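You operate a simulated robot arm through the tools that you are given. There is no shell and no other tool.

The job below is to be done with a simulated two-armed robot. You get a single attempt, and the scene is never put back.

## Task
Serve about 100 ml of juice in the blue cup on the yellow tray, with the red napkin.
Fine: pour from the pitcher and put it back. Set down upright: juice pitcher, what you pick out.

It is judged by the outcome, as a careful person would: the job done as asked, and still so three seconds after it is handed in. It fails if anything else is knocked over, pushed out of place, dropped, spilled or broken. Flat cloth is picked up by pressing the open fingertips on it (5 to 10 N) and closing them slowly along it; thin cloth reads only 2 to 8 mm in the jaws.

## Robot
Two 7-joint arms with fingered hands on one trunk that stands fixed in place. Base frame: the origin is at the foot of the trunk, x ahead of it, y to its left, z up; the work surface is at about z = 0.9. Units: m, rad, N and s.
The left shoulder is at [0.03, 0.136, 1.205], the right one opposite. Each reaches about 1.253 m from its shoulder. Payload 5 kg a hand.
Tool frame (each hand has its own): the origin (TCP) lies between the finger pads and is the grasp point; the fingertips stand 0.042 m ahead of it; z points along the fingers, y is the line along which they close. The gripper opens to 0.208 m; its body begins 0.119 m behind the TCP. The gripper is a hand of 4 fingers: y runs from the thumb to the fingers, the wrist lies at [0, 0, -0.332] in the tool frame.
Orientation is that of the tool frame in the base frame, as a unit quaternion [x, y, z, w]. With the fingers straight down and closing along the base's y, the tool's x points along the base's -x, its y along +y and its z along -z.

## Interface
- The arms move only by the tool drive_tool. It takes "left_plan", "right_plan" or both (then of equal length, played together; a hand with none holds still); each is a list of rows, each an object (a shift or turn left out is 0) with "linear": the shift along the base's x, y, z in units of 200 mm (1.0 is 200 mm), a list of three; "angular": the turn, a rotation vector about the base's x, y, z in units of 90 degrees (1.0 is 90 degrees), a list of three. In form: [{"linear": [tx, ty, tz], "angular": [ax, ay, az]}, ...]. A call has 1 to 20 rows; each row is the pose to reach, as a shift and turn from the pose commanded when the call began. A call with a number of a shift or a turn outside -1 to 1 is refused whole. Rows are played at 5 a second. More than 0.05 m and 0.15 rad between two rows, and nothing of the call is played. A pose out of reach is approached as far as the arm can. The call stops where the force on the tool passes 40 N (or 10 N more than at its start, if that is more) or the arm is blocked; 0.2 s more then pass. In this call time passes only in rows, and 0.2 s behind the last. It gives the time, the measured TCP pose, the force on the tool (base axes), the opening and the grip force at its end, in the units of the frame above (readings bear some noise), with the torque about the TCP (base axes, N m) and any sound that the robot's microphone picked up.
- Cameras (640 x 400 px; columns grow to the right, rows downward): "scene" is now at [0.0415, -0.0138, 1.9206]; the picture's right is [-0.17, -0.99, 0.00], its down [-0.76, 0.13, -0.64] and it looks along [0.63, -0.11, -0.77] (base axes); focal length 366 px, centre (320, 200). "left" rides on the left gripper at [-0.101, 0, -0.145] in its tool frame; the picture's right is [-0.01, -1.00, 0.00], its down [0.82, 0.00, -0.57] and it looks along [0.57, 0.00, 0.82] (tool axes); focal length 261 px, centre (320, 200). "right" rides on the right gripper at [0.101, 0, -0.145] in its tool frame; the picture's right is [0.00, 1.00, 0.00], its down [-0.82, 0.00, -0.57] and it looks along [-0.57, 0.00, 0.82] (tool axes); focal length 261 px, centre (320, 200). There is no depth. A picture from a camera that has moved, and an enlarged one, comes with that camera's place and axes in the base frame and with its lens. The place of the scene camera against the robot may be out by one fixed shift of up to 0.012 m in any direction.
- capture(camera): a new picture of that camera. No time passes.
- move_column(by): moves the trunk up (or, below 0, down) by that many m; the arms and the scene camera ride with it, the base frame stays. It gives what a move gives, with no picture.
- finger_targets(finger1, finger2, finger3, thumb_bend, hand): sets how far each is bent, from 0 (flat) to 1 (curled in); at 0.3 the hand is open as for a grip, at 0.7 the pads meet at the TCP. One left out holds its place. A second passes; each finger stops where it meets its share of the squeeze, and holds until it gets a number again. It is the only way to open and close the hand. It gives what a move gives, with no picture; readings hold the bend of each and the force on the fingers (four entries, about 0 where the hand has none), thumb and palm.
- pan_tilt(pan, tilt): turns the head with the scene camera to pan (to the left, within 2.496 rad either way) and tilt (down, from -0.506 to 1.204), counted from straight ahead of the robot. It gives what a move gives.
- inspect(camera, box): a new picture of the part [left, top, right, bottom] of that camera's present view, enlarged. No time passes.
- close_job(): hands the job in; it is judged then, once.

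Places have to be worked out from the pictures, the camera data and where the tool is seen. Open the grippers and draw the arms clear of the work before you hand the job in, unless the task says otherwise.

The tools are called after "Emit:" as a command line: name --argument value ..., lists and objects as JSON in quotes. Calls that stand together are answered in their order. drive_tool: Moves the arms, as the interface text tells. Its arguments: {"type":"object","properties":{"left_plan":{"type":"array"},"right_plan":{"type":"array"}},"required":[]} The other tools are called the same way: move_column (by) moves the trunk up or down; finger_targets (finger1, finger2, finger3, thumb_bend, hand) moves the fingers one by one; pan_tilt (pan, tilt) turns the head that bears the scene camera; capture (camera) takes a picture; inspect (camera, box) takes an enlarged picture of a part of a camera's view; close_job () hands the job in.

At the start:

```text
time_s: 0.0
left_position: [0.7283, 0.1527, 1.3115]
left_tcp_rot: [0.0, 1.0, 0.0, 0.0]
left_contact_force: [0.3, 0.5, 0.4]
left_moment: [0.01, 0.0, -0.03]
left_gripper_width: 0.2079
left_grip_force: 0.1
left_shape: jaw
left_bend: [0.3, 0.3, 0.3, 0.3]
left_finger forces: [0.0, 0.0, 0.1, 0.0, 0.0, 0.1]
right_position: [0.7049, -0.5382, 1.3125]
right_tcp_rot: [0.0, 1.0, 0.0, 0.0]
right_contact_force: [0.9, 0.6, -0.2]
right_moment: [0.0, -0.01, -0.01]
right_gripper_width: 0.2079
right_grip_force: 0.1
right_shape: jaw
right_bend: [0.3, 0.3, 0.3, 0.3]
right_finger forces: [0.0, 0.1, 0.1, 0.0, 0.0, 0.0]
trunk travel left (down, up): [-0.225, 0.265]
head pan, tilt (commanded): [-0.173, 0.878]
```

scene: 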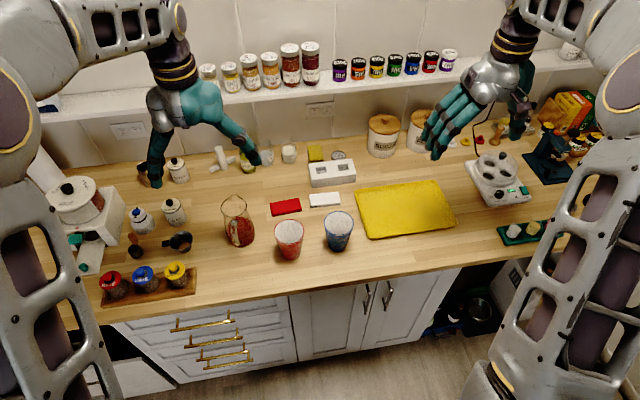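
right: 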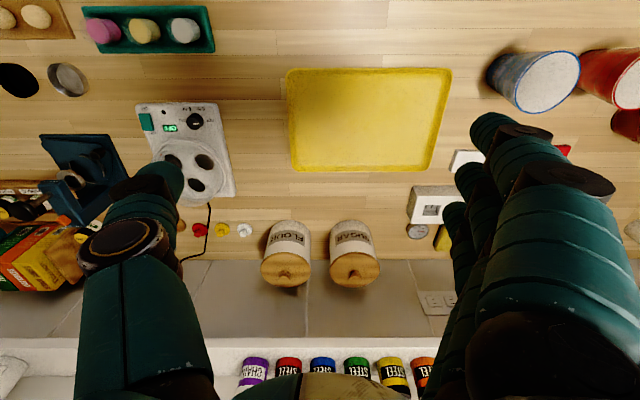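
left: 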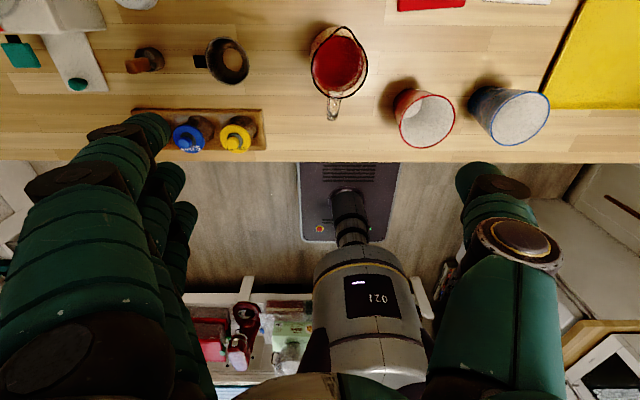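

I start by looking closer at the work area: pitcher, cups, napkins and tray in the scene camera.

Emit:
inspect --camera "scene" --box '[200, 140, 360, 270]'

Emit:
inspect --camera "scene" --box '[320, 140, 480, 270]'

Emit:
inspect --camera "left" --box '[280, 0, 480, 125]'

Emit:
inspect --camera "left" --box '[380, 0, 640, 162]'

```text
3.08 times, centred on (280, 205) of scene
camera zoom: at [0.0415, -0.0138, 1.9206], right [-0.17, -0.99, 0.0], down [-0.76, 0.13, -0.64], along [0.63, -0.11, -0.77], focal length 1125 px, centre (443, 185)
```

zoom: 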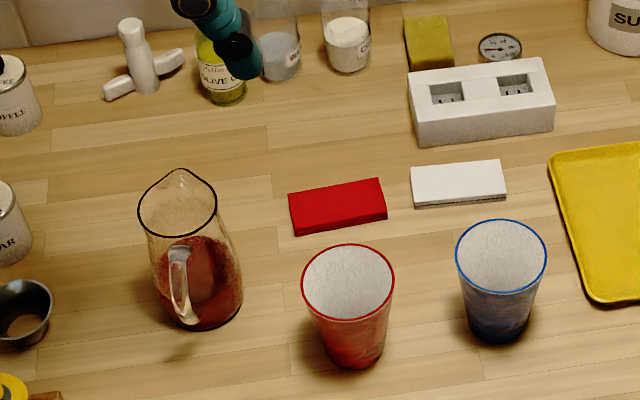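

```text
3.08 times, centred on (400, 205) of scene
camera zoom: at [0.0415, -0.0138, 1.9206], right [-0.17, -0.99, 0.0], down [-0.76, 0.13, -0.64], along [0.63, -0.11, -0.77], focal length 1125 px, centre (74, 185)
```

zoom: 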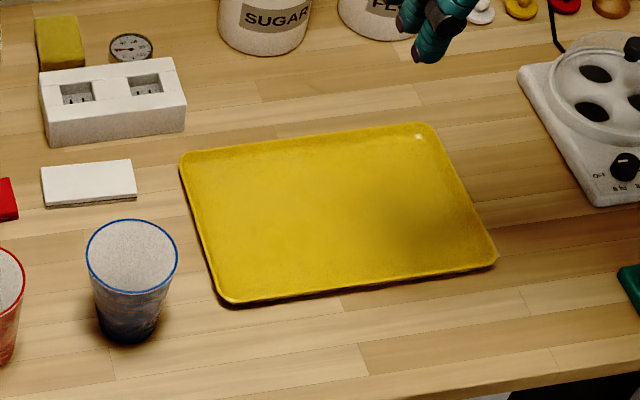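

```text
3.20 times, centred on (380, 62) of left
camera zoom: at [0.8298, 0.1528, 1.4574], right [0.01, -1.0, 0.0], down [-0.82, 0.0, 0.57], along [-0.57, 0.0, -0.82], focal length 834 px, centre (128, 640)
```

zoom: 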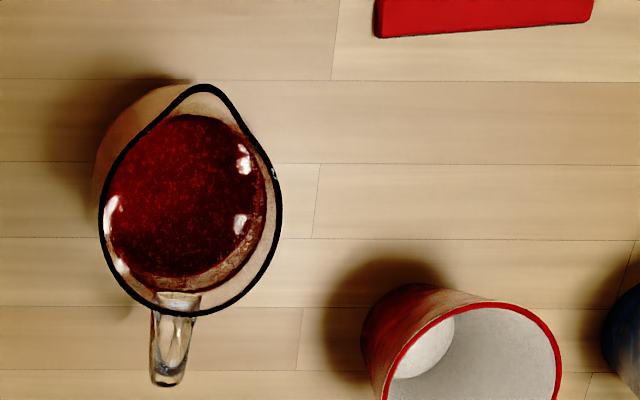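

```text
2.46 times, centred on (510, 81) of left
camera zoom: at [0.8298, 0.1528, 1.4574], right [0.01, -1.0, 0.0], down [-0.82, 0.0, 0.57], along [-0.57, 0.0, -0.82], focal length 642 px, centre (-148, 493)
```

zoom: 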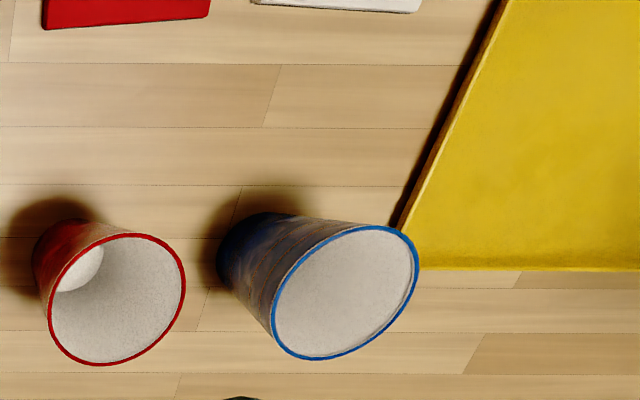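

The scene is clear: pitcher near (0.775, 0.125) with its handle toward me, blue cup near (0.69, -0.184), red napkin near (0.875, -0.033), tray x 0.685–0.90, y -0.29 to -0.60. First I move the left hand aside and re-aim it forward/down, and bring the right hand part way toward the napkin.

Emit:
drive_tool --left_plan '[{"linear": [-0.07, 0.09, -0.07], "angular": [0, -0.083, 0]}, {"linear": [-0.14, 0.18, -0.14], "angular": [0, -0.167, 0]}, {"linear": [-0.2, 0.28, -0.2], "angular": [0, -0.25, 0]}, {"linear": [-0.27, 0.37, -0.27], "angular": [0, -0.333, 0]}, {"linear": [-0.34, 0.46, -0.34], "angular": [0, -0.417, 0]}, {"linear": [-0.41, 0.55, -0.41], "angular": [0, -0.5, 0]}, {"linear": [-0.47, 0.64, -0.47], "angular": [0, -0.583, 0]}, {"linear": [-0.54, 0.74, -0.54], "angular": [0, -0.667, 0]}]' --right_plan '[{"linear": [0.0, 0.12, 0]}, {"linear": [0.0, 0.25, 0]}, {"linear": [0.0, 0.37, 0]}, {"linear": [0.0, 0.5, 0]}, {"linear": [0.0, 0.62, 0]}, {"linear": [0.0, 0.75, 0]}, {"linear": [0.0, 0.87, 0]}, {"linear": [0.0, 1.0, 0]}]'

```text
time_s: 1.8
left_position: [0.6509, 0.3074, 1.2044]
left_tcp_rot: [0.001, 0.866, 0.0, 0.499]
left_contact_force: [4.1, -2.2, -0.1]
left_moment: [0.12, 0.23, 0.13]
left_gripper_width: 0.208
left_grip_force: 0.2
left_shape: jaw
left_bend: [0.3, 0.3, 0.3, 0.3]
left_finger forces: [0.1, 0.0, 0.1, 0.0, 0.0, 0.0]
left hand out of reach, approached as far as the arm can: row 8
right_position: [0.709, -0.339, 1.3097]
right_tcp_rot: [0.0, 1.0, -0.001, -0.003]
right_contact_force: [2.7, -0.5, -2.4]
right_moment: [0.06, 0.25, 0.0]
right_gripper_width: 0.2079
right_grip_force: 0.2
right_shape: jaw
right_bend: [0.3, 0.3, 0.3, 0.3]
right_finger forces: [0.1, 0.0, 0.0, 0.1, 0.0, 0.0]
trunk travel left (down, up): [-0.225, 0.265]
head pan, tilt (commanded): [-0.173, 0.878]
```

The left hand is pointing forward and 30° down, stopping at x = 0.65 for folding reasons, which is fine. I bring the right hand farther toward the napkin and look through its camera.

Emit:
drive_tool --right_plan '[{"linear": [0.1, 0.15, -0.05]}, {"linear": [0.2, 0.35, -0.1]}, {"linear": [0.3, 0.55, -0.2]}, {"linear": [0.4, 0.75, -0.3]}, {"linear": [0.5, 0.95, -0.4]}, {"linear": [0.55, 1.0, -0.5]}]'

Emit:
finger_targets --hand "right" --finger1 0.5 --finger2 0.5 --finger3 0.5 --thumb_bend 0.5

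Emit:
capture --camera "right"

Emit:
capture --camera "scene"

Emit:
capture --camera "left"

```text
time_s: 3.2
left_position: [0.6479, 0.3076, 1.205]
left_tcp_rot: [0.0, 0.866, 0.0, 0.5]
left_contact_force: [0.6, -0.5, -0.5]
left_moment: [-0.01, 0.03, 0.02]
left_gripper_width: 0.208
left_grip_force: 0.0
left_shape: jaw
left_bend: [0.3, 0.3, 0.3, 0.3]
left_finger forces: [0.0, 0.1, 0.1, 0.0, 0.0, 0.0]
right_position: [0.8168, -0.1391, 1.2098]
right_tcp_rot: [0.0, 1.0, 0.0, 0.0]
right_contact_force: [0.6, -0.9, -0.2]
right_moment: [0.1, 0.14, -0.02]
right_gripper_width: 0.208
right_grip_force: 0.1
right_shape: jaw
right_bend: [0.3, 0.3, 0.3, 0.3]
right_finger forces: [0.0, 0.0, 0.1, 0.1, 0.0, 0.0]
trunk travel left (down, up): [-0.225, 0.265]
head pan, tilt (commanded): [-0.173, 0.878]
```

```text
time_s: 4.2
left_position: [0.647, 0.3078, 1.206]
left_tcp_rot: [-0.001, 0.866, 0.0, 0.5]
left_contact_force: [-0.9, 0.4, -0.7]
left_moment: [-0.03, -0.04, 0.03]
left_gripper_width: 0.2077
left_grip_force: 0.1
left_shape: jaw
left_bend: [0.3, 0.3, 0.3, 0.3]
left_finger forces: [0.1, 0.1, 0.0, 0.0, 0.0, 0.1]
right_position: [0.8163, -0.1382, 1.2125]
right_tcp_rot: [0.0, 1.0, 0.001, 0.0]
right_contact_force: [0.6, 0.2, -1.1]
right_moment: [0.0, 0.0, -0.03]
right_gripper_width: 0.1216
right_grip_force: 0.0
right_shape: fingers
right_bend: [0.5, 0.5, 0.5, 0.5]
right_finger forces: [0.1, 0.1, 0.0, 0.1, 0.1, 0.0]
trunk travel left (down, up): [-0.225, 0.265]
head pan, tilt (commanded): [-0.173, 0.878]
```

```text
taken
camera right: at [0.715, -0.1373, 1.3553], right [0.0, 1.0, 0.0], down [0.82, 0.0, 0.57], along [0.57, 0.0, -0.82], focal length 261 px, centre (320, 200)
```

right: 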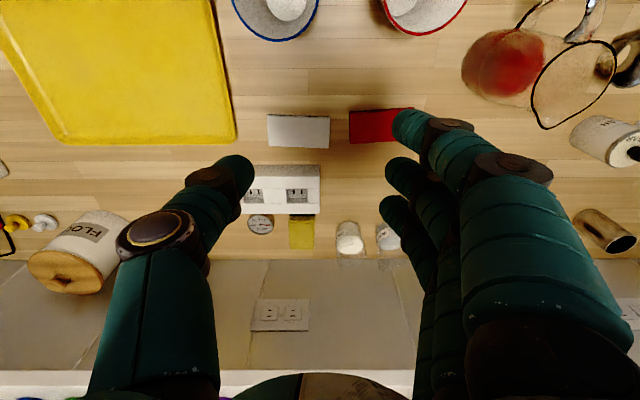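

```text
taken
camera scene: at [0.0416, -0.0137, 1.9205], right [-0.17, -0.99, 0.0], down [-0.76, 0.13, -0.64], along [0.63, -0.11, -0.77], focal length 366 px, centre (320, 200)
```

scene: 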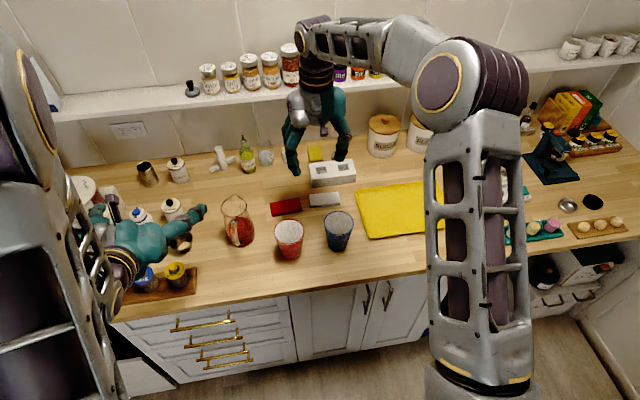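

```text
taken
camera left: at [0.573, 0.309, 1.3659], right [0.0, -1.0, 0.0], down [-0.91, 0.0, -0.42], along [0.42, 0.0, -0.91], focal length 261 px, centre (320, 200)
```

left: 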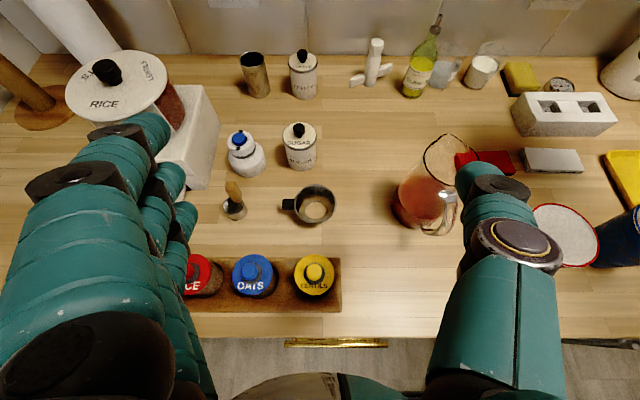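

Right fingers at bend 0.5 span 0.122 m and the three fingers spread about 67 mm along the tool x, so for the 107 × 56 mm napkin it's best to close along base x. I yaw the right hand +90° while moving it above the napkin.

Emit:
drive_tool --right_plan '[{"linear": [0.02, 0.05, 0], "angular": [0, 0, 0.08]}, {"linear": [0.04, 0.1, 0], "angular": [0, 0, 0.16]}, {"linear": [0.06, 0.15, 0], "angular": [0, 0, 0.24]}, {"linear": [0.08, 0.2, 0], "angular": [0, 0, 0.32]}, {"linear": [0.1, 0.25, 0], "angular": [0, 0, 0.4]}, {"linear": [0.13, 0.3, 0], "angular": [0, 0, 0.48]}, {"linear": [0.16, 0.35, 0], "angular": [0, 0, 0.56]}, {"linear": [0.19, 0.4, 0], "angular": [0, 0, 0.64]}, {"linear": [0.21, 0.45, 0], "angular": [0, 0, 0.72]}, {"linear": [0.23, 0.5, 0], "angular": [0, 0, 0.8]}, {"linear": [0.25, 0.53, 0], "angular": [0, 0, 0.88]}, {"linear": [0.27, 0.55, 0], "angular": [0, 0, 0.94]}, {"linear": [0.27, 0.565, 0], "angular": [0, 0, 1.0]}]'

Emit:
finger_targets --hand "right" --finger1 0.6 --finger2 0.6 --finger3 0.6 --thumb_bend 0.6

Emit:
capture --camera "right"

Emit:
capture --camera "scene"

Emit:
capture --camera "left"

```text
time_s: 7.0
left_position: [0.647, 0.3085, 1.2056]
left_tcp_rot: [-0.001, 0.866, 0.0, 0.5]
left_contact_force: [-0.3, -0.3, 0.4]
left_moment: [-0.01, 0.01, -0.02]
left_gripper_width: 0.2081
left_grip_force: 0.0
left_shape: jaw
left_bend: [0.3, 0.3, 0.3, 0.3]
left_finger forces: [0.1, 0.0, 0.1, 0.0, 0.0, 0.0]
right_position: [0.8691, -0.0254, 1.2114]
right_tcp_rot: [0.709, -0.706, 0.0, 0.0]
right_contact_force: [0.3, -0.3, 0.5]
right_moment: [0.0, -0.01, -0.04]
right_gripper_width: 0.1217
right_grip_force: 0.0
right_shape: fingers
right_bend: [0.5, 0.5, 0.5, 0.5]
right_finger forces: [0.0, 0.0, 0.0, 0.1, 0.0, 0.0]
trunk travel left (down, up): [-0.225, 0.265]
head pan, tilt (commanded): [-0.173, 0.878]
```

```text
time_s: 8.0
left_position: [0.6482, 0.3081, 1.2043]
left_tcp_rot: [0.0, 0.866, 0.0, 0.5]
left_contact_force: [-0.6, 0.1, -0.2]
left_moment: [0.0, 0.02, -0.03]
left_gripper_width: 0.2078
left_grip_force: 0.0
left_shape: jaw
left_bend: [0.3, 0.3, 0.3, 0.3]
left_finger forces: [0.0, 0.1, 0.0, 0.0, 0.1, 0.1]
right_position: [0.8676, -0.0239, 1.2121]
right_tcp_rot: [-0.707, 0.708, 0.0, 0.0]
right_contact_force: [0.2, 0.7, 0.7]
right_moment: [0.0, 0.01, 0.0]
right_gripper_width: 0.0722
right_grip_force: 0.1
right_shape: fingers
right_bend: [0.6, 0.6, 0.6, 0.6]
right_finger forces: [0.1, 0.0, 0.1, 0.0, 0.1, 0.1]
trunk travel left (down, up): [-0.225, 0.265]
head pan, tilt (commanded): [-0.173, 0.878]
```

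```text
taken
camera right: at [0.8684, -0.125, 1.355], right [-1.0, 0.0, 0.0], down [0.0, 0.82, 0.57], along [0.0, 0.57, -0.82], focal length 261 px, centre (320, 200)
```

right: 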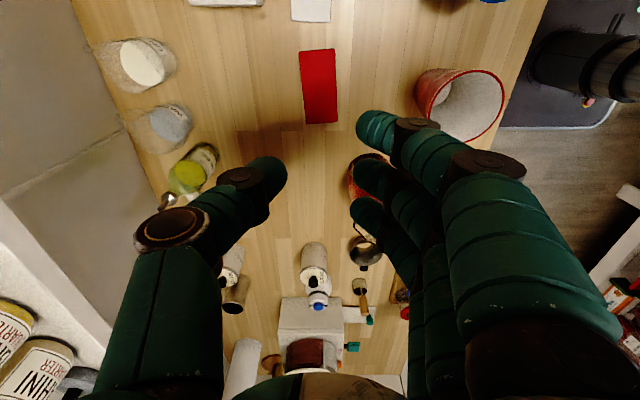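

```text
taken
camera scene: at [0.0414, -0.0136, 1.9206], right [-0.17, -0.99, 0.0], down [-0.76, 0.13, -0.64], along [0.63, -0.11, -0.77], focal length 366 px, centre (320, 200)
```

scene: 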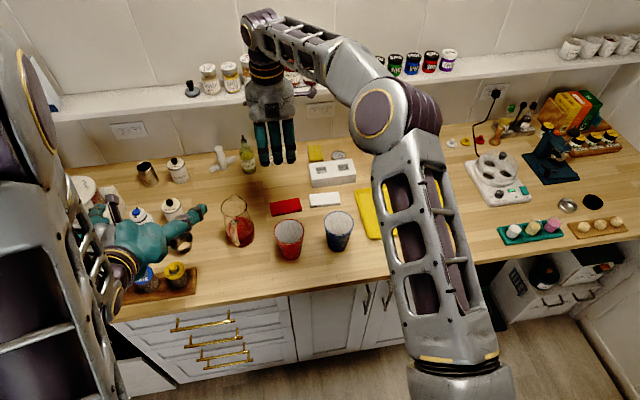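

```text
taken
camera left: at [0.5729, 0.3091, 1.3659], right [0.0, -1.0, 0.0], down [-0.91, 0.0, -0.42], along [0.42, 0.0, -0.91], focal length 261 px, centre (320, 200)
```

left: 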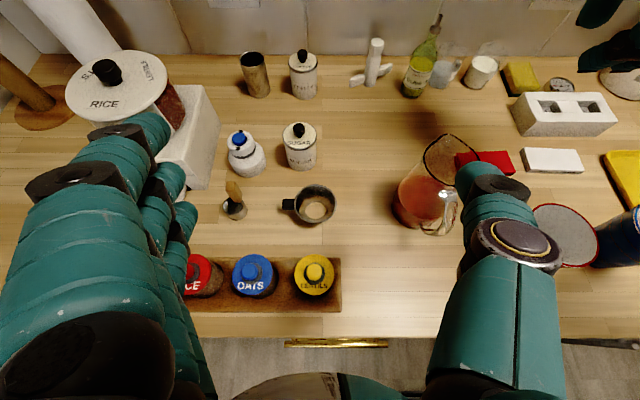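

Napkin centre works out at (0.869, -0.032), yawed about 5°. I narrow the fingers to roughly 45 mm and descend to about 40 mm above the cloth, aligning the yaw.

Emit:
finger_targets --hand "right" --finger1 0.64 --finger2 0.64 --finger3 0.64 --thumb_bend 0.64

Emit:
drive_tool --right_plan '[{"linear": [0, 0, -0.15], "angular": [0, 0, 0.02]}, {"linear": [0, 0, -0.3], "angular": [0, 0, 0.04]}, {"linear": [0, 0, -0.45], "angular": [0, 0, 0.06]}, {"linear": [0, 0, -0.6], "angular": [0, 0, 0.06]}, {"linear": [0, 0, -0.75], "angular": [0, 0, 0.06]}, {"linear": [0, 0, -0.9], "angular": [0, 0, 0.06]}, {"linear": [0, 0, -1.0], "angular": [0, 0, 0.06]}]'

Emit:
capture --camera "right"

Emit:
inspect --camera "scene" --box '[220, 100, 380, 230]'

Emit:
inspect --camera "left" --box '[400, 60, 640, 240]'

```text
time_s: 9.0
left_position: [0.6476, 0.3074, 1.2053]
left_tcp_rot: [-0.001, 0.866, 0.0, 0.5]
left_contact_force: [-0.3, 0.0, 0.9]
left_moment: [-0.03, -0.01, -0.02]
left_gripper_width: 0.2076
left_grip_force: 0.0
left_shape: jaw
left_bend: [0.3, 0.3, 0.3, 0.3]
left_finger forces: [0.0, 0.1, 0.0, 0.0, 0.0, 0.1]
right_position: [0.8696, -0.0239, 1.2102]
right_tcp_rot: [-0.707, 0.708, 0.0, 0.0]
right_contact_force: [0.2, 0.2, -0.3]
right_moment: [0.0, 0.04, -0.03]
right_gripper_width: 0.0541
right_grip_force: 0.0
right_shape: fingers
right_bend: [0.64, 0.64, 0.64, 0.64]
right_finger forces: [0.1, 0.1, 0.0, 0.0, 0.0, 0.0]
trunk travel left (down, up): [-0.225, 0.265]
head pan, tilt (commanded): [-0.173, 0.878]
```

```text
time_s: 10.6
left_position: [0.6473, 0.3088, 1.2048]
left_tcp_rot: [0.0, 0.866, 0.0, 0.5]
left_contact_force: [-0.7, 0.6, 0.8]
left_moment: [0.02, -0.01, 0.0]
left_gripper_width: 0.2079
left_grip_force: 0.0
left_shape: jaw
left_bend: [0.3, 0.3, 0.3, 0.3]
left_finger forces: [0.0, 0.0, 0.0, 0.0, 0.0, 0.0]
right_position: [0.8702, -0.0245, 1.0122]
right_tcp_rot: [0.74, -0.673, 0.0, -0.001]
right_contact_force: [0.7, -0.8, -0.2]
right_moment: [0.01, 0.06, 0.0]
right_gripper_width: 0.0539
right_grip_force: 0.0
right_shape: fingers
right_bend: [0.64, 0.64, 0.64, 0.64]
right_finger forces: [0.0, 0.0, 0.0, 0.0, 0.0, 0.1]
trunk travel left (down, up): [-0.225, 0.265]
head pan, tilt (commanded): [-0.173, 0.878]
```

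```text
taken
camera right: at [0.8781, -0.1252, 1.1554], right [-1.0, -0.09, 0.0], down [-0.07, 0.82, 0.57], along [-0.05, 0.57, -0.82], focal length 261 px, centre (320, 200)
```

right: 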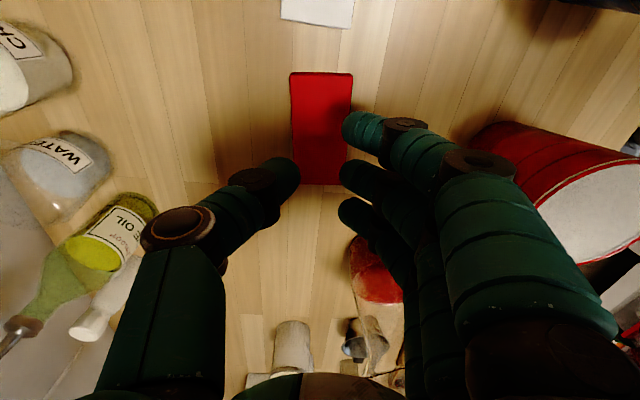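

```text
3.08 times, centred on (300, 165) of scene
camera zoom: at [0.0417, -0.0134, 1.9206], right [-0.17, -0.99, 0.0], down [-0.76, 0.13, -0.64], along [0.63, -0.11, -0.77], focal length 1125 px, centre (382, 308)
```

zoom: 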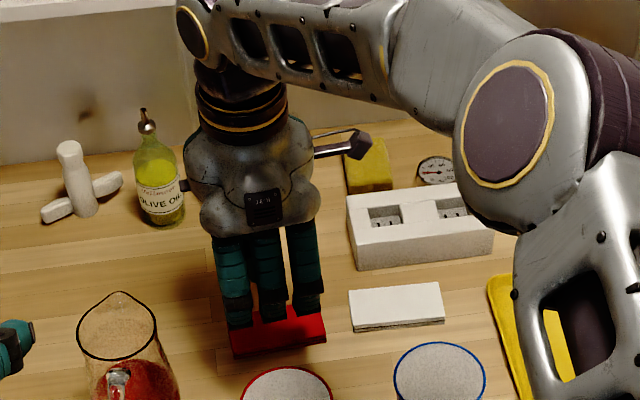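

```text
2.22 times, centred on (520, 150) of left
camera zoom: at [0.5731, 0.3093, 1.3658], right [0.0, -1.0, 0.0], down [-0.91, 0.0, -0.42], along [0.42, 0.0, -0.91], focal length 579 px, centre (-124, 311)
```

zoom: 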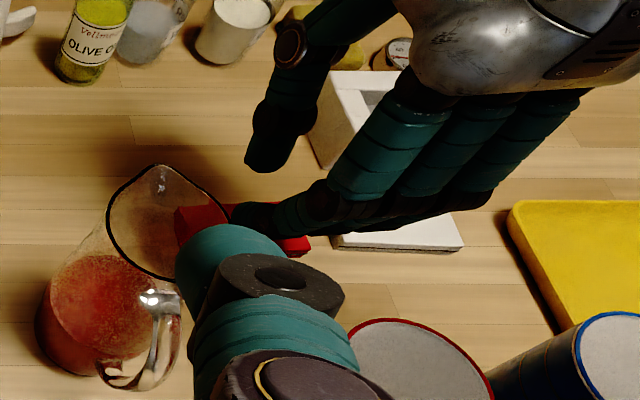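

Fingertips hover right above the cloth's two long edges; I bring them in slightly (bend 0.66), shift 5 mm, and come down to just above the cloth.

Emit:
finger_targets --hand "right" --finger1 0.66 --finger2 0.66 --finger3 0.66 --thumb_bend 0.66

Emit:
drive_tool --right_plan '[{"linear": [0, -0.02, -0.06]}, {"linear": [0, -0.02, -0.12]}, {"linear": [0, -0.02, -0.18]}, {"linear": [0, -0.02, -0.22]}, {"linear": [0, -0.02, -0.24]}]'

Emit:
capture --camera "right"

Emit:
inspect --camera "left" --box '[400, 60, 640, 240]'

```text
time_s: 11.6
left_position: [0.6482, 0.3094, 1.2053]
left_tcp_rot: [-0.001, 0.866, 0.001, 0.499]
left_contact_force: [-0.4, -0.2, -0.6]
left_moment: [0.02, -0.01, 0.01]
left_gripper_width: 0.2079
left_grip_force: 0.0
left_shape: jaw
left_bend: [0.3, 0.3, 0.3, 0.3]
left_finger forces: [0.0, 0.0, 0.1, 0.0, 0.0, 0.0]
right_position: [0.8691, -0.024, 1.0112]
right_tcp_rot: [0.74, -0.672, 0.0, 0.001]
right_contact_force: [-0.1, -0.2, 0.5]
right_moment: [-0.01, 0.0, -0.04]
right_gripper_width: 0.0458
right_grip_force: 0.0
right_shape: fingers
right_bend: [0.66, 0.66, 0.66, 0.66]
right_finger forces: [0.1, 0.1, 0.0, 0.0, 0.1, 0.0]
trunk travel left (down, up): [-0.225, 0.265]
head pan, tilt (commanded): [-0.173, 0.878]
```

```text
time_s: 12.8
left_position: [0.6482, 0.3092, 1.2051]
left_tcp_rot: [-0.001, 0.866, 0.0, 0.5]
left_contact_force: [0.1, 0.2, 0.4]
left_moment: [0.0, -0.03, 0.0]
left_gripper_width: 0.208
left_grip_force: 0.0
left_shape: jaw
left_bend: [0.3, 0.3, 0.3, 0.3]
left_finger forces: [0.0, 0.1, 0.1, 0.0, 0.1, 0.0]
right_position: [0.8689, -0.0291, 0.9641]
right_tcp_rot: [0.74, -0.672, 0.0, -0.001]
right_contact_force: [0.1, 0.1, 0.0]
right_moment: [-0.04, 0.0, 0.0]
right_gripper_width: 0.0459
right_grip_force: 0.0
right_shape: fingers
right_bend: [0.66, 0.66, 0.66, 0.66]
right_finger forces: [0.1, 0.0, 0.1, 0.0, 0.0, 0.1]
trunk travel left (down, up): [-0.225, 0.265]
head pan, tilt (commanded): [-0.173, 0.878]
```

```text
taken
camera right: at [0.8781, -0.1286, 1.1073], right [-1.0, -0.09, 0.0], down [-0.07, 0.82, 0.57], along [-0.05, 0.57, -0.82], focal length 261 px, centre (320, 200)
```

right: 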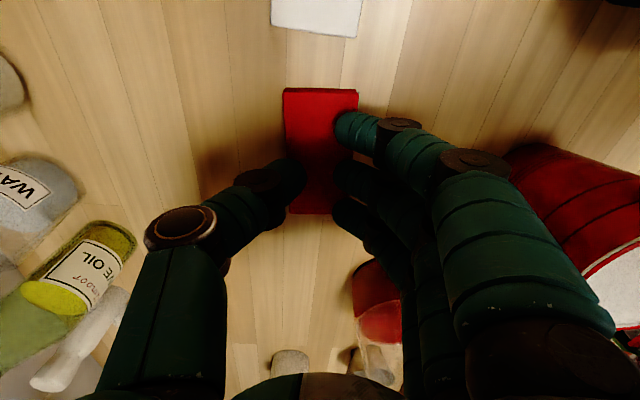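

```text
2.22 times, centred on (520, 150) of left
camera zoom: at [0.573, 0.309, 1.3659], right [0.0, -1.0, 0.0], down [-0.91, 0.0, -0.42], along [0.42, 0.0, -0.91], focal length 579 px, centre (-124, 311)
```

zoom: 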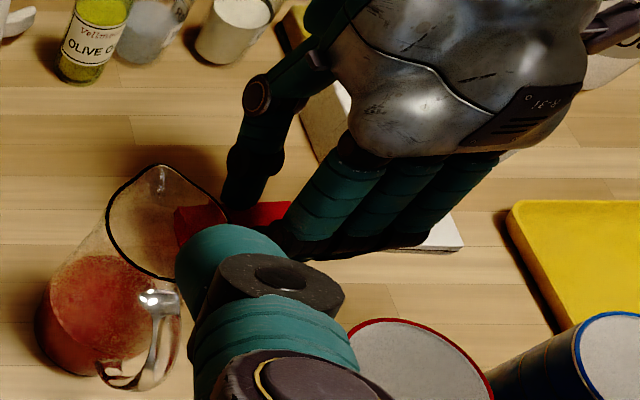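

No contact yet at z = 0.964; fingertips lie inside the cloth's edges with finger 3 near one end, so I shift 7 mm and descend in small steps watching the force.

Emit:
drive_tool --right_plan '[{"linear": [0, -0.018, -0.01]}, {"linear": [0, -0.035, -0.02]}, {"linear": [0, -0.035, -0.03]}, {"linear": [0, -0.035, -0.04]}, {"linear": [0, -0.035, -0.05]}]'

```text
time_s: 13.9
left_position: [0.646, 0.3072, 1.2046]
left_tcp_rot: [0.001, 0.866, -0.001, 0.501]
left_contact_force: [0.0, 0.2, -0.1]
left_moment: [0.03, 0.04, 0.0]
left_gripper_width: 0.2079
left_grip_force: 0.1
left_shape: jaw
left_bend: [0.3, 0.3, 0.3, 0.3]
left_finger forces: [0.1, 0.0, 0.0, 0.1, 0.0, 0.0]
right_position: [0.8705, -0.0339, 0.9635]
right_tcp_rot: [0.74, -0.673, 0.0, -0.003]
right_contact_force: [-7.5, -0.3, 24.2]
right_moment: [-0.19, 0.95, 0.0]
right_gripper_width: 0.0459
right_grip_force: 12.7
right_shape: fingers
right_bend: [0.66, 0.66, 0.66, 0.66]
right_finger forces: [10.0, 8.7, 7.0, 0.0, 0.0, 0.0]
trunk travel left (down, up): [-0.225, 0.265]
head pan, tilt (commanded): [-0.173, 0.878]
stopped in row 5 (right hand): the force on the tool passed its limit at 43 N (the readings are from after the stop); the commanded pose is now the measured one
```

The three fingers press with 24 N while the thumb reads 0, so I back off a little to bring the press down into the 5–10 N range and see where the thumb is.

Emit:
drive_tool --right_plan '[{"linear": [0, 0, 0.01]}, {"linear": [0, 0, 0.015]}]'

Emit:
capture --camera "right"

Emit:
inspect --camera "scene" --box '[250, 150, 330, 230]'

Emit:
inspect --camera "left" --box '[440, 90, 580, 200]'

```text
time_s: 14.5
left_position: [0.647, 0.3081, 1.2061]
left_tcp_rot: [0.0, 0.866, 0.0, 0.5]
left_contact_force: [0.2, -0.4, 1.0]
left_moment: [-0.03, 0.01, -0.02]
left_gripper_width: 0.2079
left_grip_force: 0.0
left_shape: jaw
left_bend: [0.3, 0.3, 0.3, 0.3]
left_finger forces: [0.1, 0.0, 0.0, 0.1, 0.1, 0.0]
right_position: [0.8715, -0.0344, 0.961]
right_tcp_rot: [0.74, -0.673, 0.0, -0.001]
right_contact_force: [-3.0, 1.7, 13.0]
right_moment: [-0.02, 0.37, -0.04]
right_gripper_width: 0.0454
right_grip_force: 7.0
right_shape: fingers
right_bend: [0.66, 0.66, 0.66, 0.66]
right_finger forces: [4.3, 4.4, 4.6, 0.0, 0.0, 0.1]
trunk travel left (down, up): [-0.225, 0.265]
head pan, tilt (commanded): [-0.173, 0.878]
```

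```text
taken
camera right: at [0.8781, -0.1345, 1.1058], right [-1.0, -0.09, 0.0], down [-0.08, 0.82, 0.57], along [-0.05, 0.57, -0.82], focal length 261 px, centre (320, 200)
```

right: 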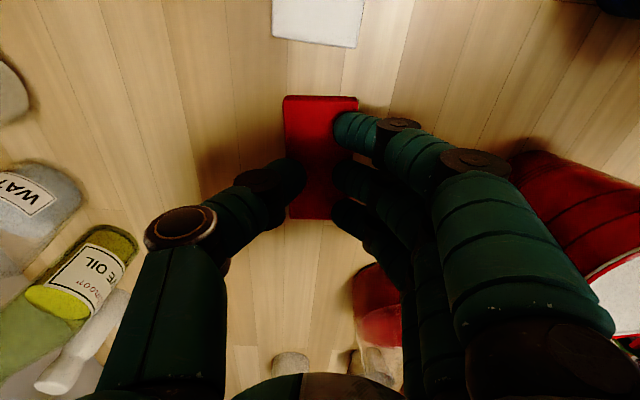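

```text
5.00 times, centred on (290, 190) of scene
camera zoom: at [0.0401, -0.0134, 1.9205], right [-0.17, -0.99, 0.0], down [-0.76, 0.13, -0.64], along [0.63, -0.11, -0.77], focal length 1828 px, centre (470, 250)
```

zoom: 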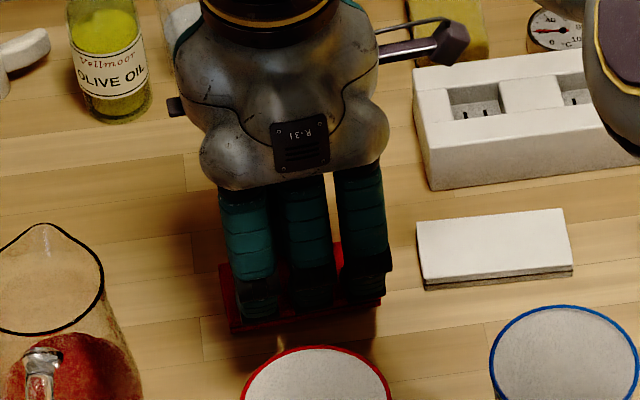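

```text
3.64 times, centred on (510, 145) of left
camera zoom: at [0.572, 0.3093, 1.3663], right [0.0, -1.0, 0.01], down [-0.91, 0.0, -0.43], along [0.43, 0.0, -0.91], focal length 948 px, centre (-371, 400)
```

zoom: 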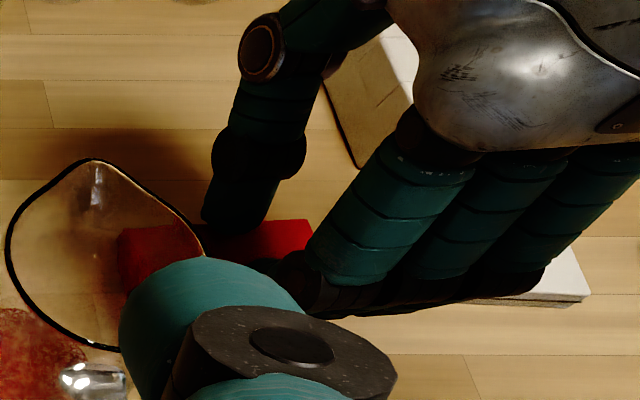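

Fingers press at x≈0.853 with 13 N while the thumb tip hangs about 5 mm higher. I lift slightly, tilt the hand about 7° so the thumb comes level, and go down again in small steps.

Emit:
drive_tool --right_plan '[{"linear": [0, 0, 0.03]}, {"linear": [0.005, 0, 0.06], "angular": [0, 0.03, 0]}, {"linear": [0.015, 0, 0.06], "angular": [0, 0.06, 0]}, {"linear": [0.02, 0, 0.06], "angular": [0, 0.08, 0]}, {"linear": [0.02, 0, 0.045], "angular": [0, 0.08, 0]}, {"linear": [0.02, 0, 0.03], "angular": [0, 0.08, 0]}]'

Emit:
drive_tool --right_plan '[{"linear": [0, 0, -0.01]}, {"linear": [0, 0, -0.02]}]'

```text
time_s: 15.9
left_position: [0.647, 0.3093, 1.2048]
left_tcp_rot: [0.0, 0.866, -0.001, 0.5]
left_contact_force: [-0.6, -0.2, 0.2]
left_moment: [-0.03, 0.02, -0.02]
left_gripper_width: 0.2078
left_grip_force: 0.1
left_shape: jaw
left_bend: [0.3, 0.3, 0.3, 0.3]
left_finger forces: [0.0, 0.0, 0.1, 0.0, 0.1, 0.0]
right_position: [0.8732, -0.0351, 0.9686]
right_tcp_rot: [0.738, -0.671, -0.047, 0.041]
right_contact_force: [0.7, 0.0, -0.6]
right_moment: [-0.03, 0.02, 0.01]
right_gripper_width: 0.0456
right_grip_force: 0.0
right_shape: fingers
right_bend: [0.66, 0.66, 0.66, 0.66]
right_finger forces: [0.1, 0.0, 0.0, 0.0, 0.0, 0.0]
trunk travel left (down, up): [-0.225, 0.265]
head pan, tilt (commanded): [-0.173, 0.878]
```

```text
time_s: 16.5
left_position: [0.6461, 0.3089, 1.2065]
left_tcp_rot: [-0.001, 0.866, 0.0, 0.5]
left_contact_force: [0.8, -0.2, 0.7]
left_moment: [0.02, -0.02, 0.03]
left_gripper_width: 0.2078
left_grip_force: 0.1
left_shape: jaw
left_bend: [0.3, 0.3, 0.3, 0.3]
left_finger forces: [0.1, 0.1, 0.1, 0.0, 0.0, 0.0]
right_position: [0.8748, -0.0338, 0.9665]
right_tcp_rot: [0.738, -0.672, -0.045, 0.039]
right_contact_force: [3.4, -1.2, 10.3]
right_moment: [-0.1, -0.38, -0.04]
right_gripper_width: 0.0444
right_grip_force: 5.3
right_shape: fingers
right_bend: [0.66, 0.66, 0.66, 0.66]
right_finger forces: [0.0, 0.0, 0.1, 0.0, 10.3, 0.0]
trunk travel left (down, up): [-0.225, 0.265]
head pan, tilt (commanded): [-0.173, 0.878]
```

Now the thumb carries 10 N and the fingers none, so the right tilt lies in between; I lift a little, take back about half of the tilt and press again gently.

Emit:
drive_tool --right_plan '[{"linear": [0, 0, 0.02]}, {"linear": [-0.005, 0, 0.02], "angular": [0, -0.025, 0]}, {"linear": [-0.01, 0, 0.02], "angular": [0, -0.045, 0]}, {"linear": [-0.01, 0, 0.0], "angular": [0, -0.045, 0]}]'

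```text
time_s: 17.5
left_position: [0.6475, 0.3087, 1.2043]
left_tcp_rot: [-0.001, 0.866, 0.0, 0.5]
left_contact_force: [-0.2, 0.7, 0.2]
left_moment: [0.02, 0.04, -0.03]
left_gripper_width: 0.2079
left_grip_force: 0.0
left_shape: jaw
left_bend: [0.3, 0.3, 0.3, 0.3]
left_finger forces: [0.0, 0.1, 0.0, 0.0, 0.0, 0.0]
right_position: [0.8734, -0.0346, 0.9647]
right_tcp_rot: [0.739, -0.673, -0.02, 0.017]
right_contact_force: [-0.3, 0.7, 3.8]
right_moment: [0.05, -0.06, -0.02]
right_gripper_width: 0.0445
right_grip_force: 1.8
right_shape: fingers
right_bend: [0.66, 0.66, 0.66, 0.66]
right_finger forces: [0.0, 0.0, 0.0, 0.0, 4.2, 0.0]
trunk travel left (down, up): [-0.225, 0.265]
head pan, tilt (commanded): [-0.173, 0.878]
```

Thumb still touches first with 4 N; I trim the tilt a bit more and press about 1.5 mm deeper.

Emit:
drive_tool --right_plan '[{"linear": [0, 0, 0.005], "angular": [0, -0.012, 0]}, {"linear": [0, 0, 0.0], "angular": [0, -0.022, 0]}, {"linear": [0, 0, -0.006], "angular": [0, -0.022, 0]}]'

```text
time_s: 18.3
left_position: [0.6479, 0.3085, 1.2053]
left_tcp_rot: [0.0, 0.866, 0.0, 0.5]
left_contact_force: [1.1, -0.3, -0.3]
left_moment: [0.01, -0.01, 0.0]
left_gripper_width: 0.208
left_grip_force: 0.1
left_shape: jaw
left_bend: [0.3, 0.3, 0.3, 0.3]
left_finger forces: [0.1, 0.0, 0.0, 0.1, 0.0, 0.0]
right_position: [0.8715, -0.0357, 0.9625]
right_tcp_rot: [0.739, -0.673, -0.006, 0.005]
right_contact_force: [-0.3, -0.9, 3.6]
right_moment: [-0.12, 0.07, -0.05]
right_gripper_width: 0.0448
right_grip_force: 1.7
right_shape: fingers
right_bend: [0.66, 0.66, 0.66, 0.66]
right_finger forces: [2.4, 0.5, 0.0, 0.0, 0.1, 0.0]
trunk travel left (down, up): [-0.225, 0.265]
head pan, tilt (commanded): [-0.173, 0.878]
```

Fingers and thumb are now nearly level; I press about 1.2 mm more to reach 5–10 N.

Emit:
drive_tool --right_plan '[{"linear": [0, 0, -0.003], "angular": [0, 0.003, 0]}, {"linear": [0, 0, -0.006], "angular": [0, 0.006, 0]}]'

```text
time_s: 18.9
left_position: [0.647, 0.3084, 1.2057]
left_tcp_rot: [0.0, 0.866, 0.0, 0.5]
left_contact_force: [0.2, -0.2, 0.4]
left_moment: [0.01, -0.01, 0.02]
left_gripper_width: 0.2079
left_grip_force: 0.1
left_shape: jaw
left_bend: [0.3, 0.3, 0.3, 0.3]
left_finger forces: [0.0, 0.1, 0.1, 0.0, 0.1, 0.1]
right_position: [0.8723, -0.0359, 0.9623]
right_tcp_rot: [0.739, -0.673, -0.01, 0.009]
right_contact_force: [-1.1, -1.8, 7.1]
right_moment: [-0.28, 0.15, 0.0]
right_gripper_width: 0.0445
right_grip_force: 3.3
right_shape: fingers
right_bend: [0.66, 0.66, 0.66, 0.66]
right_finger forces: [4.6, 2.3, 0.7, 0.1, 0.0, 0.1]
trunk travel left (down, up): [-0.225, 0.265]
head pan, tilt (commanded): [-0.173, 0.878]
```

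Press is 7 N, in range. I now close slowly in small bend steps.

Emit:
finger_targets --hand "right" --finger1 0.68 --finger2 0.68 --finger3 0.68 --thumb_bend 0.68

Emit:
finger_targets --hand "right" --finger1 0.7 --finger2 0.7 --finger3 0.7 --thumb_bend 0.7

Emit:
capture --camera "right"

```text
time_s: 19.9
left_position: [0.6474, 0.3081, 1.2058]
left_tcp_rot: [0.0, 0.866, -0.001, 0.5]
left_contact_force: [0.1, -0.1, 0.1]
left_moment: [0.01, 0.02, 0.04]
left_gripper_width: 0.2077
left_grip_force: 0.1
left_shape: jaw
left_bend: [0.3, 0.3, 0.3, 0.3]
left_finger forces: [0.1, 0.0, 0.0, 0.0, 0.0, 0.0]
right_position: [0.8735, -0.0349, 0.961]
right_tcp_rot: [0.739, -0.673, -0.011, 0.009]
right_contact_force: [0.4, -0.8, -0.5]
right_moment: [-0.03, -0.03, 0.0]
right_gripper_width: 0.0386
right_grip_force: 0.0
right_shape: fingers
right_bend: [0.68, 0.68, 0.68, 0.68]
right_finger forces: [0.0, 0.0, 0.0, 0.0, 0.1, 0.0]
trunk travel left (down, up): [-0.225, 0.265]
head pan, tilt (commanded): [-0.173, 0.878]
```

```text
time_s: 20.9
left_position: [0.6469, 0.3084, 1.2049]
left_tcp_rot: [0.0, 0.866, 0.0, 0.5]
left_contact_force: [0.5, 0.4, 0.2]
left_moment: [0.0, -0.02, 0.0]
left_gripper_width: 0.208
left_grip_force: 0.1
left_shape: jaw
left_bend: [0.3, 0.3, 0.3, 0.3]
left_finger forces: [0.0, 0.2, 0.0, 0.0, 0.1, 0.0]
right_position: [0.873, -0.0352, 0.9612]
right_tcp_rot: [0.74, -0.673, -0.01, 0.009]
right_contact_force: [0.1, 0.0, -0.5]
right_moment: [-0.02, -0.02, -0.01]
right_gripper_width: 0.0318
right_grip_force: 0.1
right_shape: fingers
right_bend: [0.7, 0.7, 0.7, 0.7]
right_finger forces: [0.1, 0.1, 0.0, 0.1, 0.0, 0.0]
trunk travel left (down, up): [-0.225, 0.265]
head pan, tilt (commanded): [-0.173, 0.878]
```

```text
taken
camera right: at [0.8851, -0.1349, 1.1046], right [-1.0, -0.09, 0.03], down [-0.06, 0.82, 0.57], along [-0.07, 0.57, -0.82], focal length 261 px, centre (320, 200)
```

right: 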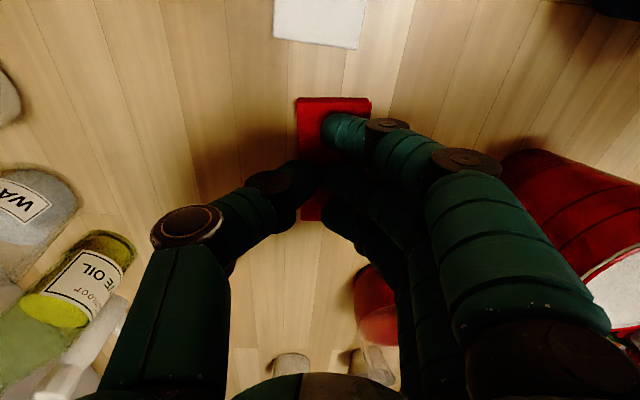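

Closing made the tips rise and contact was lost (force ≈ 0), so I must follow downward while closing. I press down again from here.

Emit:
drive_tool --right_plan '[{"linear": [0, 0, -0.01]}, {"linear": [0, 0, -0.02]}]'

```text
time_s: 21.5
left_position: [0.6465, 0.3088, 1.2048]
left_tcp_rot: [0.0, 0.866, 0.0, 0.5]
left_contact_force: [-0.5, -0.2, -0.3]
left_moment: [0.01, 0.0, 0.0]
left_gripper_width: 0.208
left_grip_force: 0.1
left_shape: jaw
left_bend: [0.3, 0.3, 0.3, 0.3]
left_finger forces: [0.0, 0.0, 0.1, 0.1, 0.0, 0.1]
right_position: [0.8721, -0.0346, 0.9585]
right_tcp_rot: [0.74, -0.673, -0.011, 0.008]
right_contact_force: [-1.9, -0.4, 9.4]
right_moment: [-0.24, 0.15, 0.0]
right_gripper_width: 0.0318
right_grip_force: 4.5
right_shape: fingers
right_bend: [0.7, 0.7, 0.7, 0.7]
right_finger forces: [4.1, 3.3, 2.3, 0.0, 0.6, 0.0]
trunk travel left (down, up): [-0.225, 0.265]
head pan, tilt (commanded): [-0.173, 0.878]
```

Good, 9.4 N with a touch on the thumb. I add a little tilt toward the thumb, and then close in smaller 0.01 steps.

Emit:
drive_tool --right_plan '[{"linear": [0, 0, 0], "angular": [0, 0.008, 0]}]'

Emit:
finger_targets --hand "right" --finger1 0.71 --finger2 0.71 --finger3 0.71 --thumb_bend 0.71

```text
time_s: 21.9
left_position: [0.6462, 0.3085, 1.2065]
left_tcp_rot: [0.0, 0.866, 0.0, 0.5]
left_contact_force: [0.7, 0.6, 0.6]
left_moment: [0.03, -0.01, -0.01]
left_gripper_width: 0.2079
left_grip_force: 0.1
left_shape: jaw
left_bend: [0.3, 0.3, 0.3, 0.3]
left_finger forces: [0.1, 0.0, 0.0, 0.0, 0.0, 0.1]
right_position: [0.8726, -0.0344, 0.9584]
right_tcp_rot: [0.74, -0.673, -0.015, 0.012]
right_contact_force: [0.0, 0.2, 7.7]
right_moment: [-0.16, 0.08, 0.02]
right_gripper_width: 0.0317
right_grip_force: 4.5
right_shape: fingers
right_bend: [0.7, 0.7, 0.7, 0.7]
right_finger forces: [2.8, 2.3, 1.5, 0.0, 1.3, 0.0]
trunk travel left (down, up): [-0.225, 0.265]
head pan, tilt (commanded): [-0.173, 0.878]
```

```text
time_s: 22.9
left_position: [0.6467, 0.3079, 1.2049]
left_tcp_rot: [-0.001, 0.866, 0.0, 0.499]
left_contact_force: [1.0, 0.1, -0.8]
left_moment: [-0.01, -0.01, -0.01]
left_gripper_width: 0.2079
left_grip_force: 0.0
left_shape: jaw
left_bend: [0.3, 0.3, 0.3, 0.3]
left_finger forces: [0.1, 0.0, 0.0, 0.0, 0.0, 0.0]
right_position: [0.8716, -0.0342, 0.9582]
right_tcp_rot: [0.74, -0.673, -0.015, 0.012]
right_contact_force: [-1.2, 0.2, 1.5]
right_moment: [0.02, -0.02, 0.04]
right_gripper_width: 0.0297
right_grip_force: 0.4
right_shape: fingers
right_bend: [0.71, 0.71, 0.71, 0.7]
right_finger forces: [0.4, 0.0, 0.1, 0.0, 0.0, 0.0]
trunk travel left (down, up): [-0.225, 0.265]
head pan, tilt (commanded): [-0.173, 0.878]
```

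Each 0.01 of closing lifts the tips about 0.9 mm, so I alternate: press down 2 mm, close 0.02.

Emit:
drive_tool --right_plan '[{"linear": [0, 0, -0.009]}]'

Emit:
finger_targets --hand "right" --finger1 0.725 --finger2 0.725 --finger3 0.725 --thumb_bend 0.725

Emit:
drive_tool --right_plan '[{"linear": [0, 0, -0.008]}]'

Emit:
capture --camera "right"

```text
time_s: 23.3
left_position: [0.6467, 0.3088, 1.2063]
left_tcp_rot: [0.0, 0.866, 0.0, 0.5]
left_contact_force: [-1.2, 0.3, -0.5]
left_moment: [0.01, -0.02, 0.0]
left_gripper_width: 0.2079
left_grip_force: 0.1
left_shape: jaw
left_bend: [0.3, 0.3, 0.3, 0.3]
left_finger forces: [0.0, 0.1, 0.0, 0.0, 0.1, 0.0]
right_position: [0.8724, -0.0344, 0.9576]
right_tcp_rot: [0.739, -0.673, -0.016, 0.013]
right_contact_force: [-1.9, -0.7, 10.0]
right_moment: [-0.14, 0.12, 0.0]
right_gripper_width: 0.0297
right_grip_force: 4.7
right_shape: fingers
right_bend: [0.71, 0.71, 0.71, 0.7]
right_finger forces: [2.9, 6.6, 0.3, 0.0, 0.0, 0.0]
trunk travel left (down, up): [-0.225, 0.265]
head pan, tilt (commanded): [-0.173, 0.878]
```

```text
time_s: 24.3
left_position: [0.6465, 0.31, 1.2055]
left_tcp_rot: [-0.001, 0.866, 0.0, 0.5]
left_contact_force: [-1.1, -0.6, -0.4]
left_moment: [0.03, -0.01, -0.01]
left_gripper_width: 0.2082
left_grip_force: 0.0
left_shape: jaw
left_bend: [0.3, 0.3, 0.3, 0.3]
left_finger forces: [0.1, 0.0, 0.0, 0.0, 0.0, 0.0]
right_position: [0.8722, -0.0342, 0.9566]
right_tcp_rot: [0.739, -0.673, -0.015, 0.012]
right_contact_force: [2.0, -0.5, 7.1]
right_moment: [-0.03, -0.05, -0.02]
right_gripper_width: 0.0276
right_grip_force: 3.3
right_shape: fingers
right_bend: [0.72, 0.72, 0.72, 0.71]
right_finger forces: [0.0, 7.5, 0.0, 0.0, 0.1, 0.1]
trunk travel left (down, up): [-0.225, 0.265]
head pan, tilt (commanded): [-0.173, 0.878]
```

```text
time_s: 24.7
left_position: [0.6461, 0.3079, 1.2059]
left_tcp_rot: [-0.001, 0.866, 0.0, 0.5]
left_contact_force: [0.8, -0.7, -0.4]
left_moment: [0.01, -0.02, -0.01]
left_gripper_width: 0.2078
left_grip_force: 0.0
left_shape: jaw
left_bend: [0.3, 0.3, 0.3, 0.3]
left_finger forces: [0.0, 0.0, 0.0, 0.0, 0.0, 0.0]
right_position: [0.8724, -0.035, 0.9569]
right_tcp_rot: [0.739, -0.673, -0.014, 0.012]
right_contact_force: [2.3, -0.8, 13.8]
right_moment: [-0.04, -0.1, -0.04]
right_gripper_width: 0.0276
right_grip_force: 10.6
right_shape: fingers
right_bend: [0.72, 0.72, 0.72, 0.71]
right_finger forces: [0.0, 10.5, 0.0, 0.0, 11.1, 0.0]
trunk travel left (down, up): [-0.225, 0.265]
head pan, tilt (commanded): [-0.173, 0.878]
```

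```text
taken
camera right: at [0.8864, -0.1345, 1.0992], right [-1.0, -0.09, 0.04], down [-0.05, 0.82, 0.58], along [-0.08, 0.57, -0.82], focal length 261 px, centre (320, 200)
```

right: 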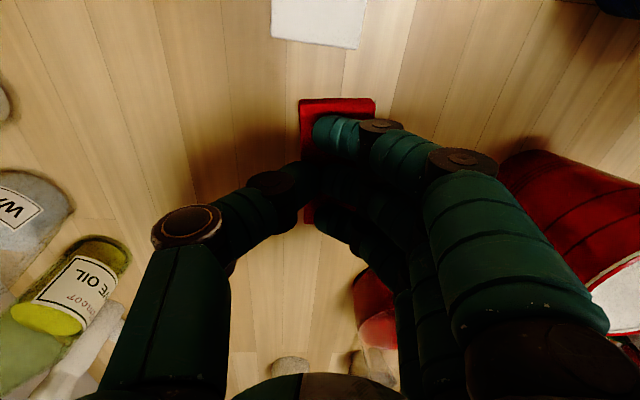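

Finger 2 and thumb now press 10–11 N against the cloth. I keep closing with slightly less downward push.

Emit:
finger_targets --hand "right" --finger1 0.75 --finger2 0.75 --finger3 0.75 --thumb_bend 0.75

Emit:
inspect --camera "right" --box '[240, 70, 440, 270]'

Emit:
inspect --camera "left" --box '[440, 90, 580, 200]'

```text
time_s: 25.7
left_position: [0.647, 0.3085, 1.2064]
left_tcp_rot: [0.0, 0.866, -0.001, 0.5]
left_contact_force: [0.5, -0.5, 0.4]
left_moment: [0.0, -0.05, 0.01]
left_gripper_width: 0.2082
left_grip_force: 0.1
left_shape: jaw
left_bend: [0.3, 0.3, 0.3, 0.3]
left_finger forces: [0.0, 0.0, 0.0, 0.1, 0.0, 0.0]
right_position: [0.8731, -0.0357, 0.9544]
right_tcp_rot: [0.739, -0.673, -0.016, 0.014]
right_contact_force: [0.3, 0.5, 3.0]
right_moment: [0.01, -0.07, 0.0]
right_gripper_width: 0.0231
right_grip_force: 0.1
right_shape: fingers
right_bend: [0.75, 0.73, 0.75, 0.73]
right_finger forces: [0.0, 0.1, 0.0, 0.0, 0.0, 0.0]
trunk travel left (down, up): [-0.225, 0.265]
head pan, tilt (commanded): [-0.173, 0.878]
```

```text
2.00 times, centred on (340, 170) of right
camera zoom: at [0.8865, -0.1345, 1.0975], right [-1.0, -0.09, 0.04], down [-0.05, 0.82, 0.58], along [-0.08, 0.57, -0.82], focal length 521 px, centre (280, 260)
```

zoom: 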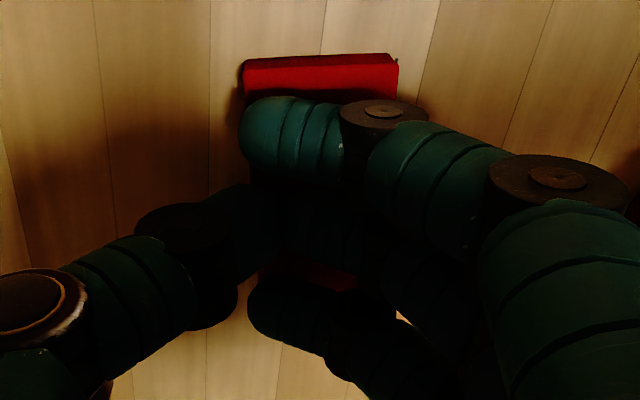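

```text
3.64 times, centred on (510, 145) of left
camera zoom: at [0.5728, 0.3092, 1.3659], right [0.0, -1.0, 0.0], down [-0.91, 0.0, -0.42], along [0.42, 0.0, -0.91], focal length 948 px, centre (-371, 400)
```

zoom: 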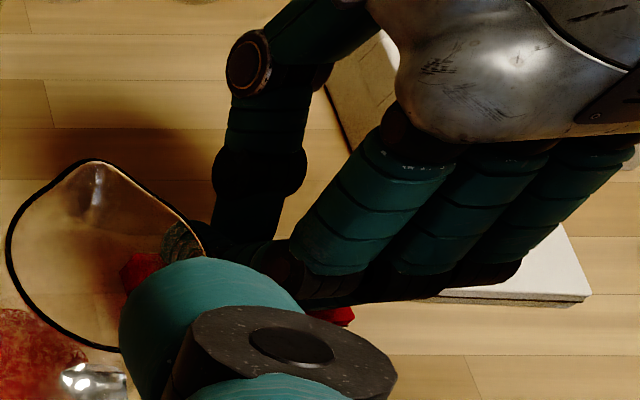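

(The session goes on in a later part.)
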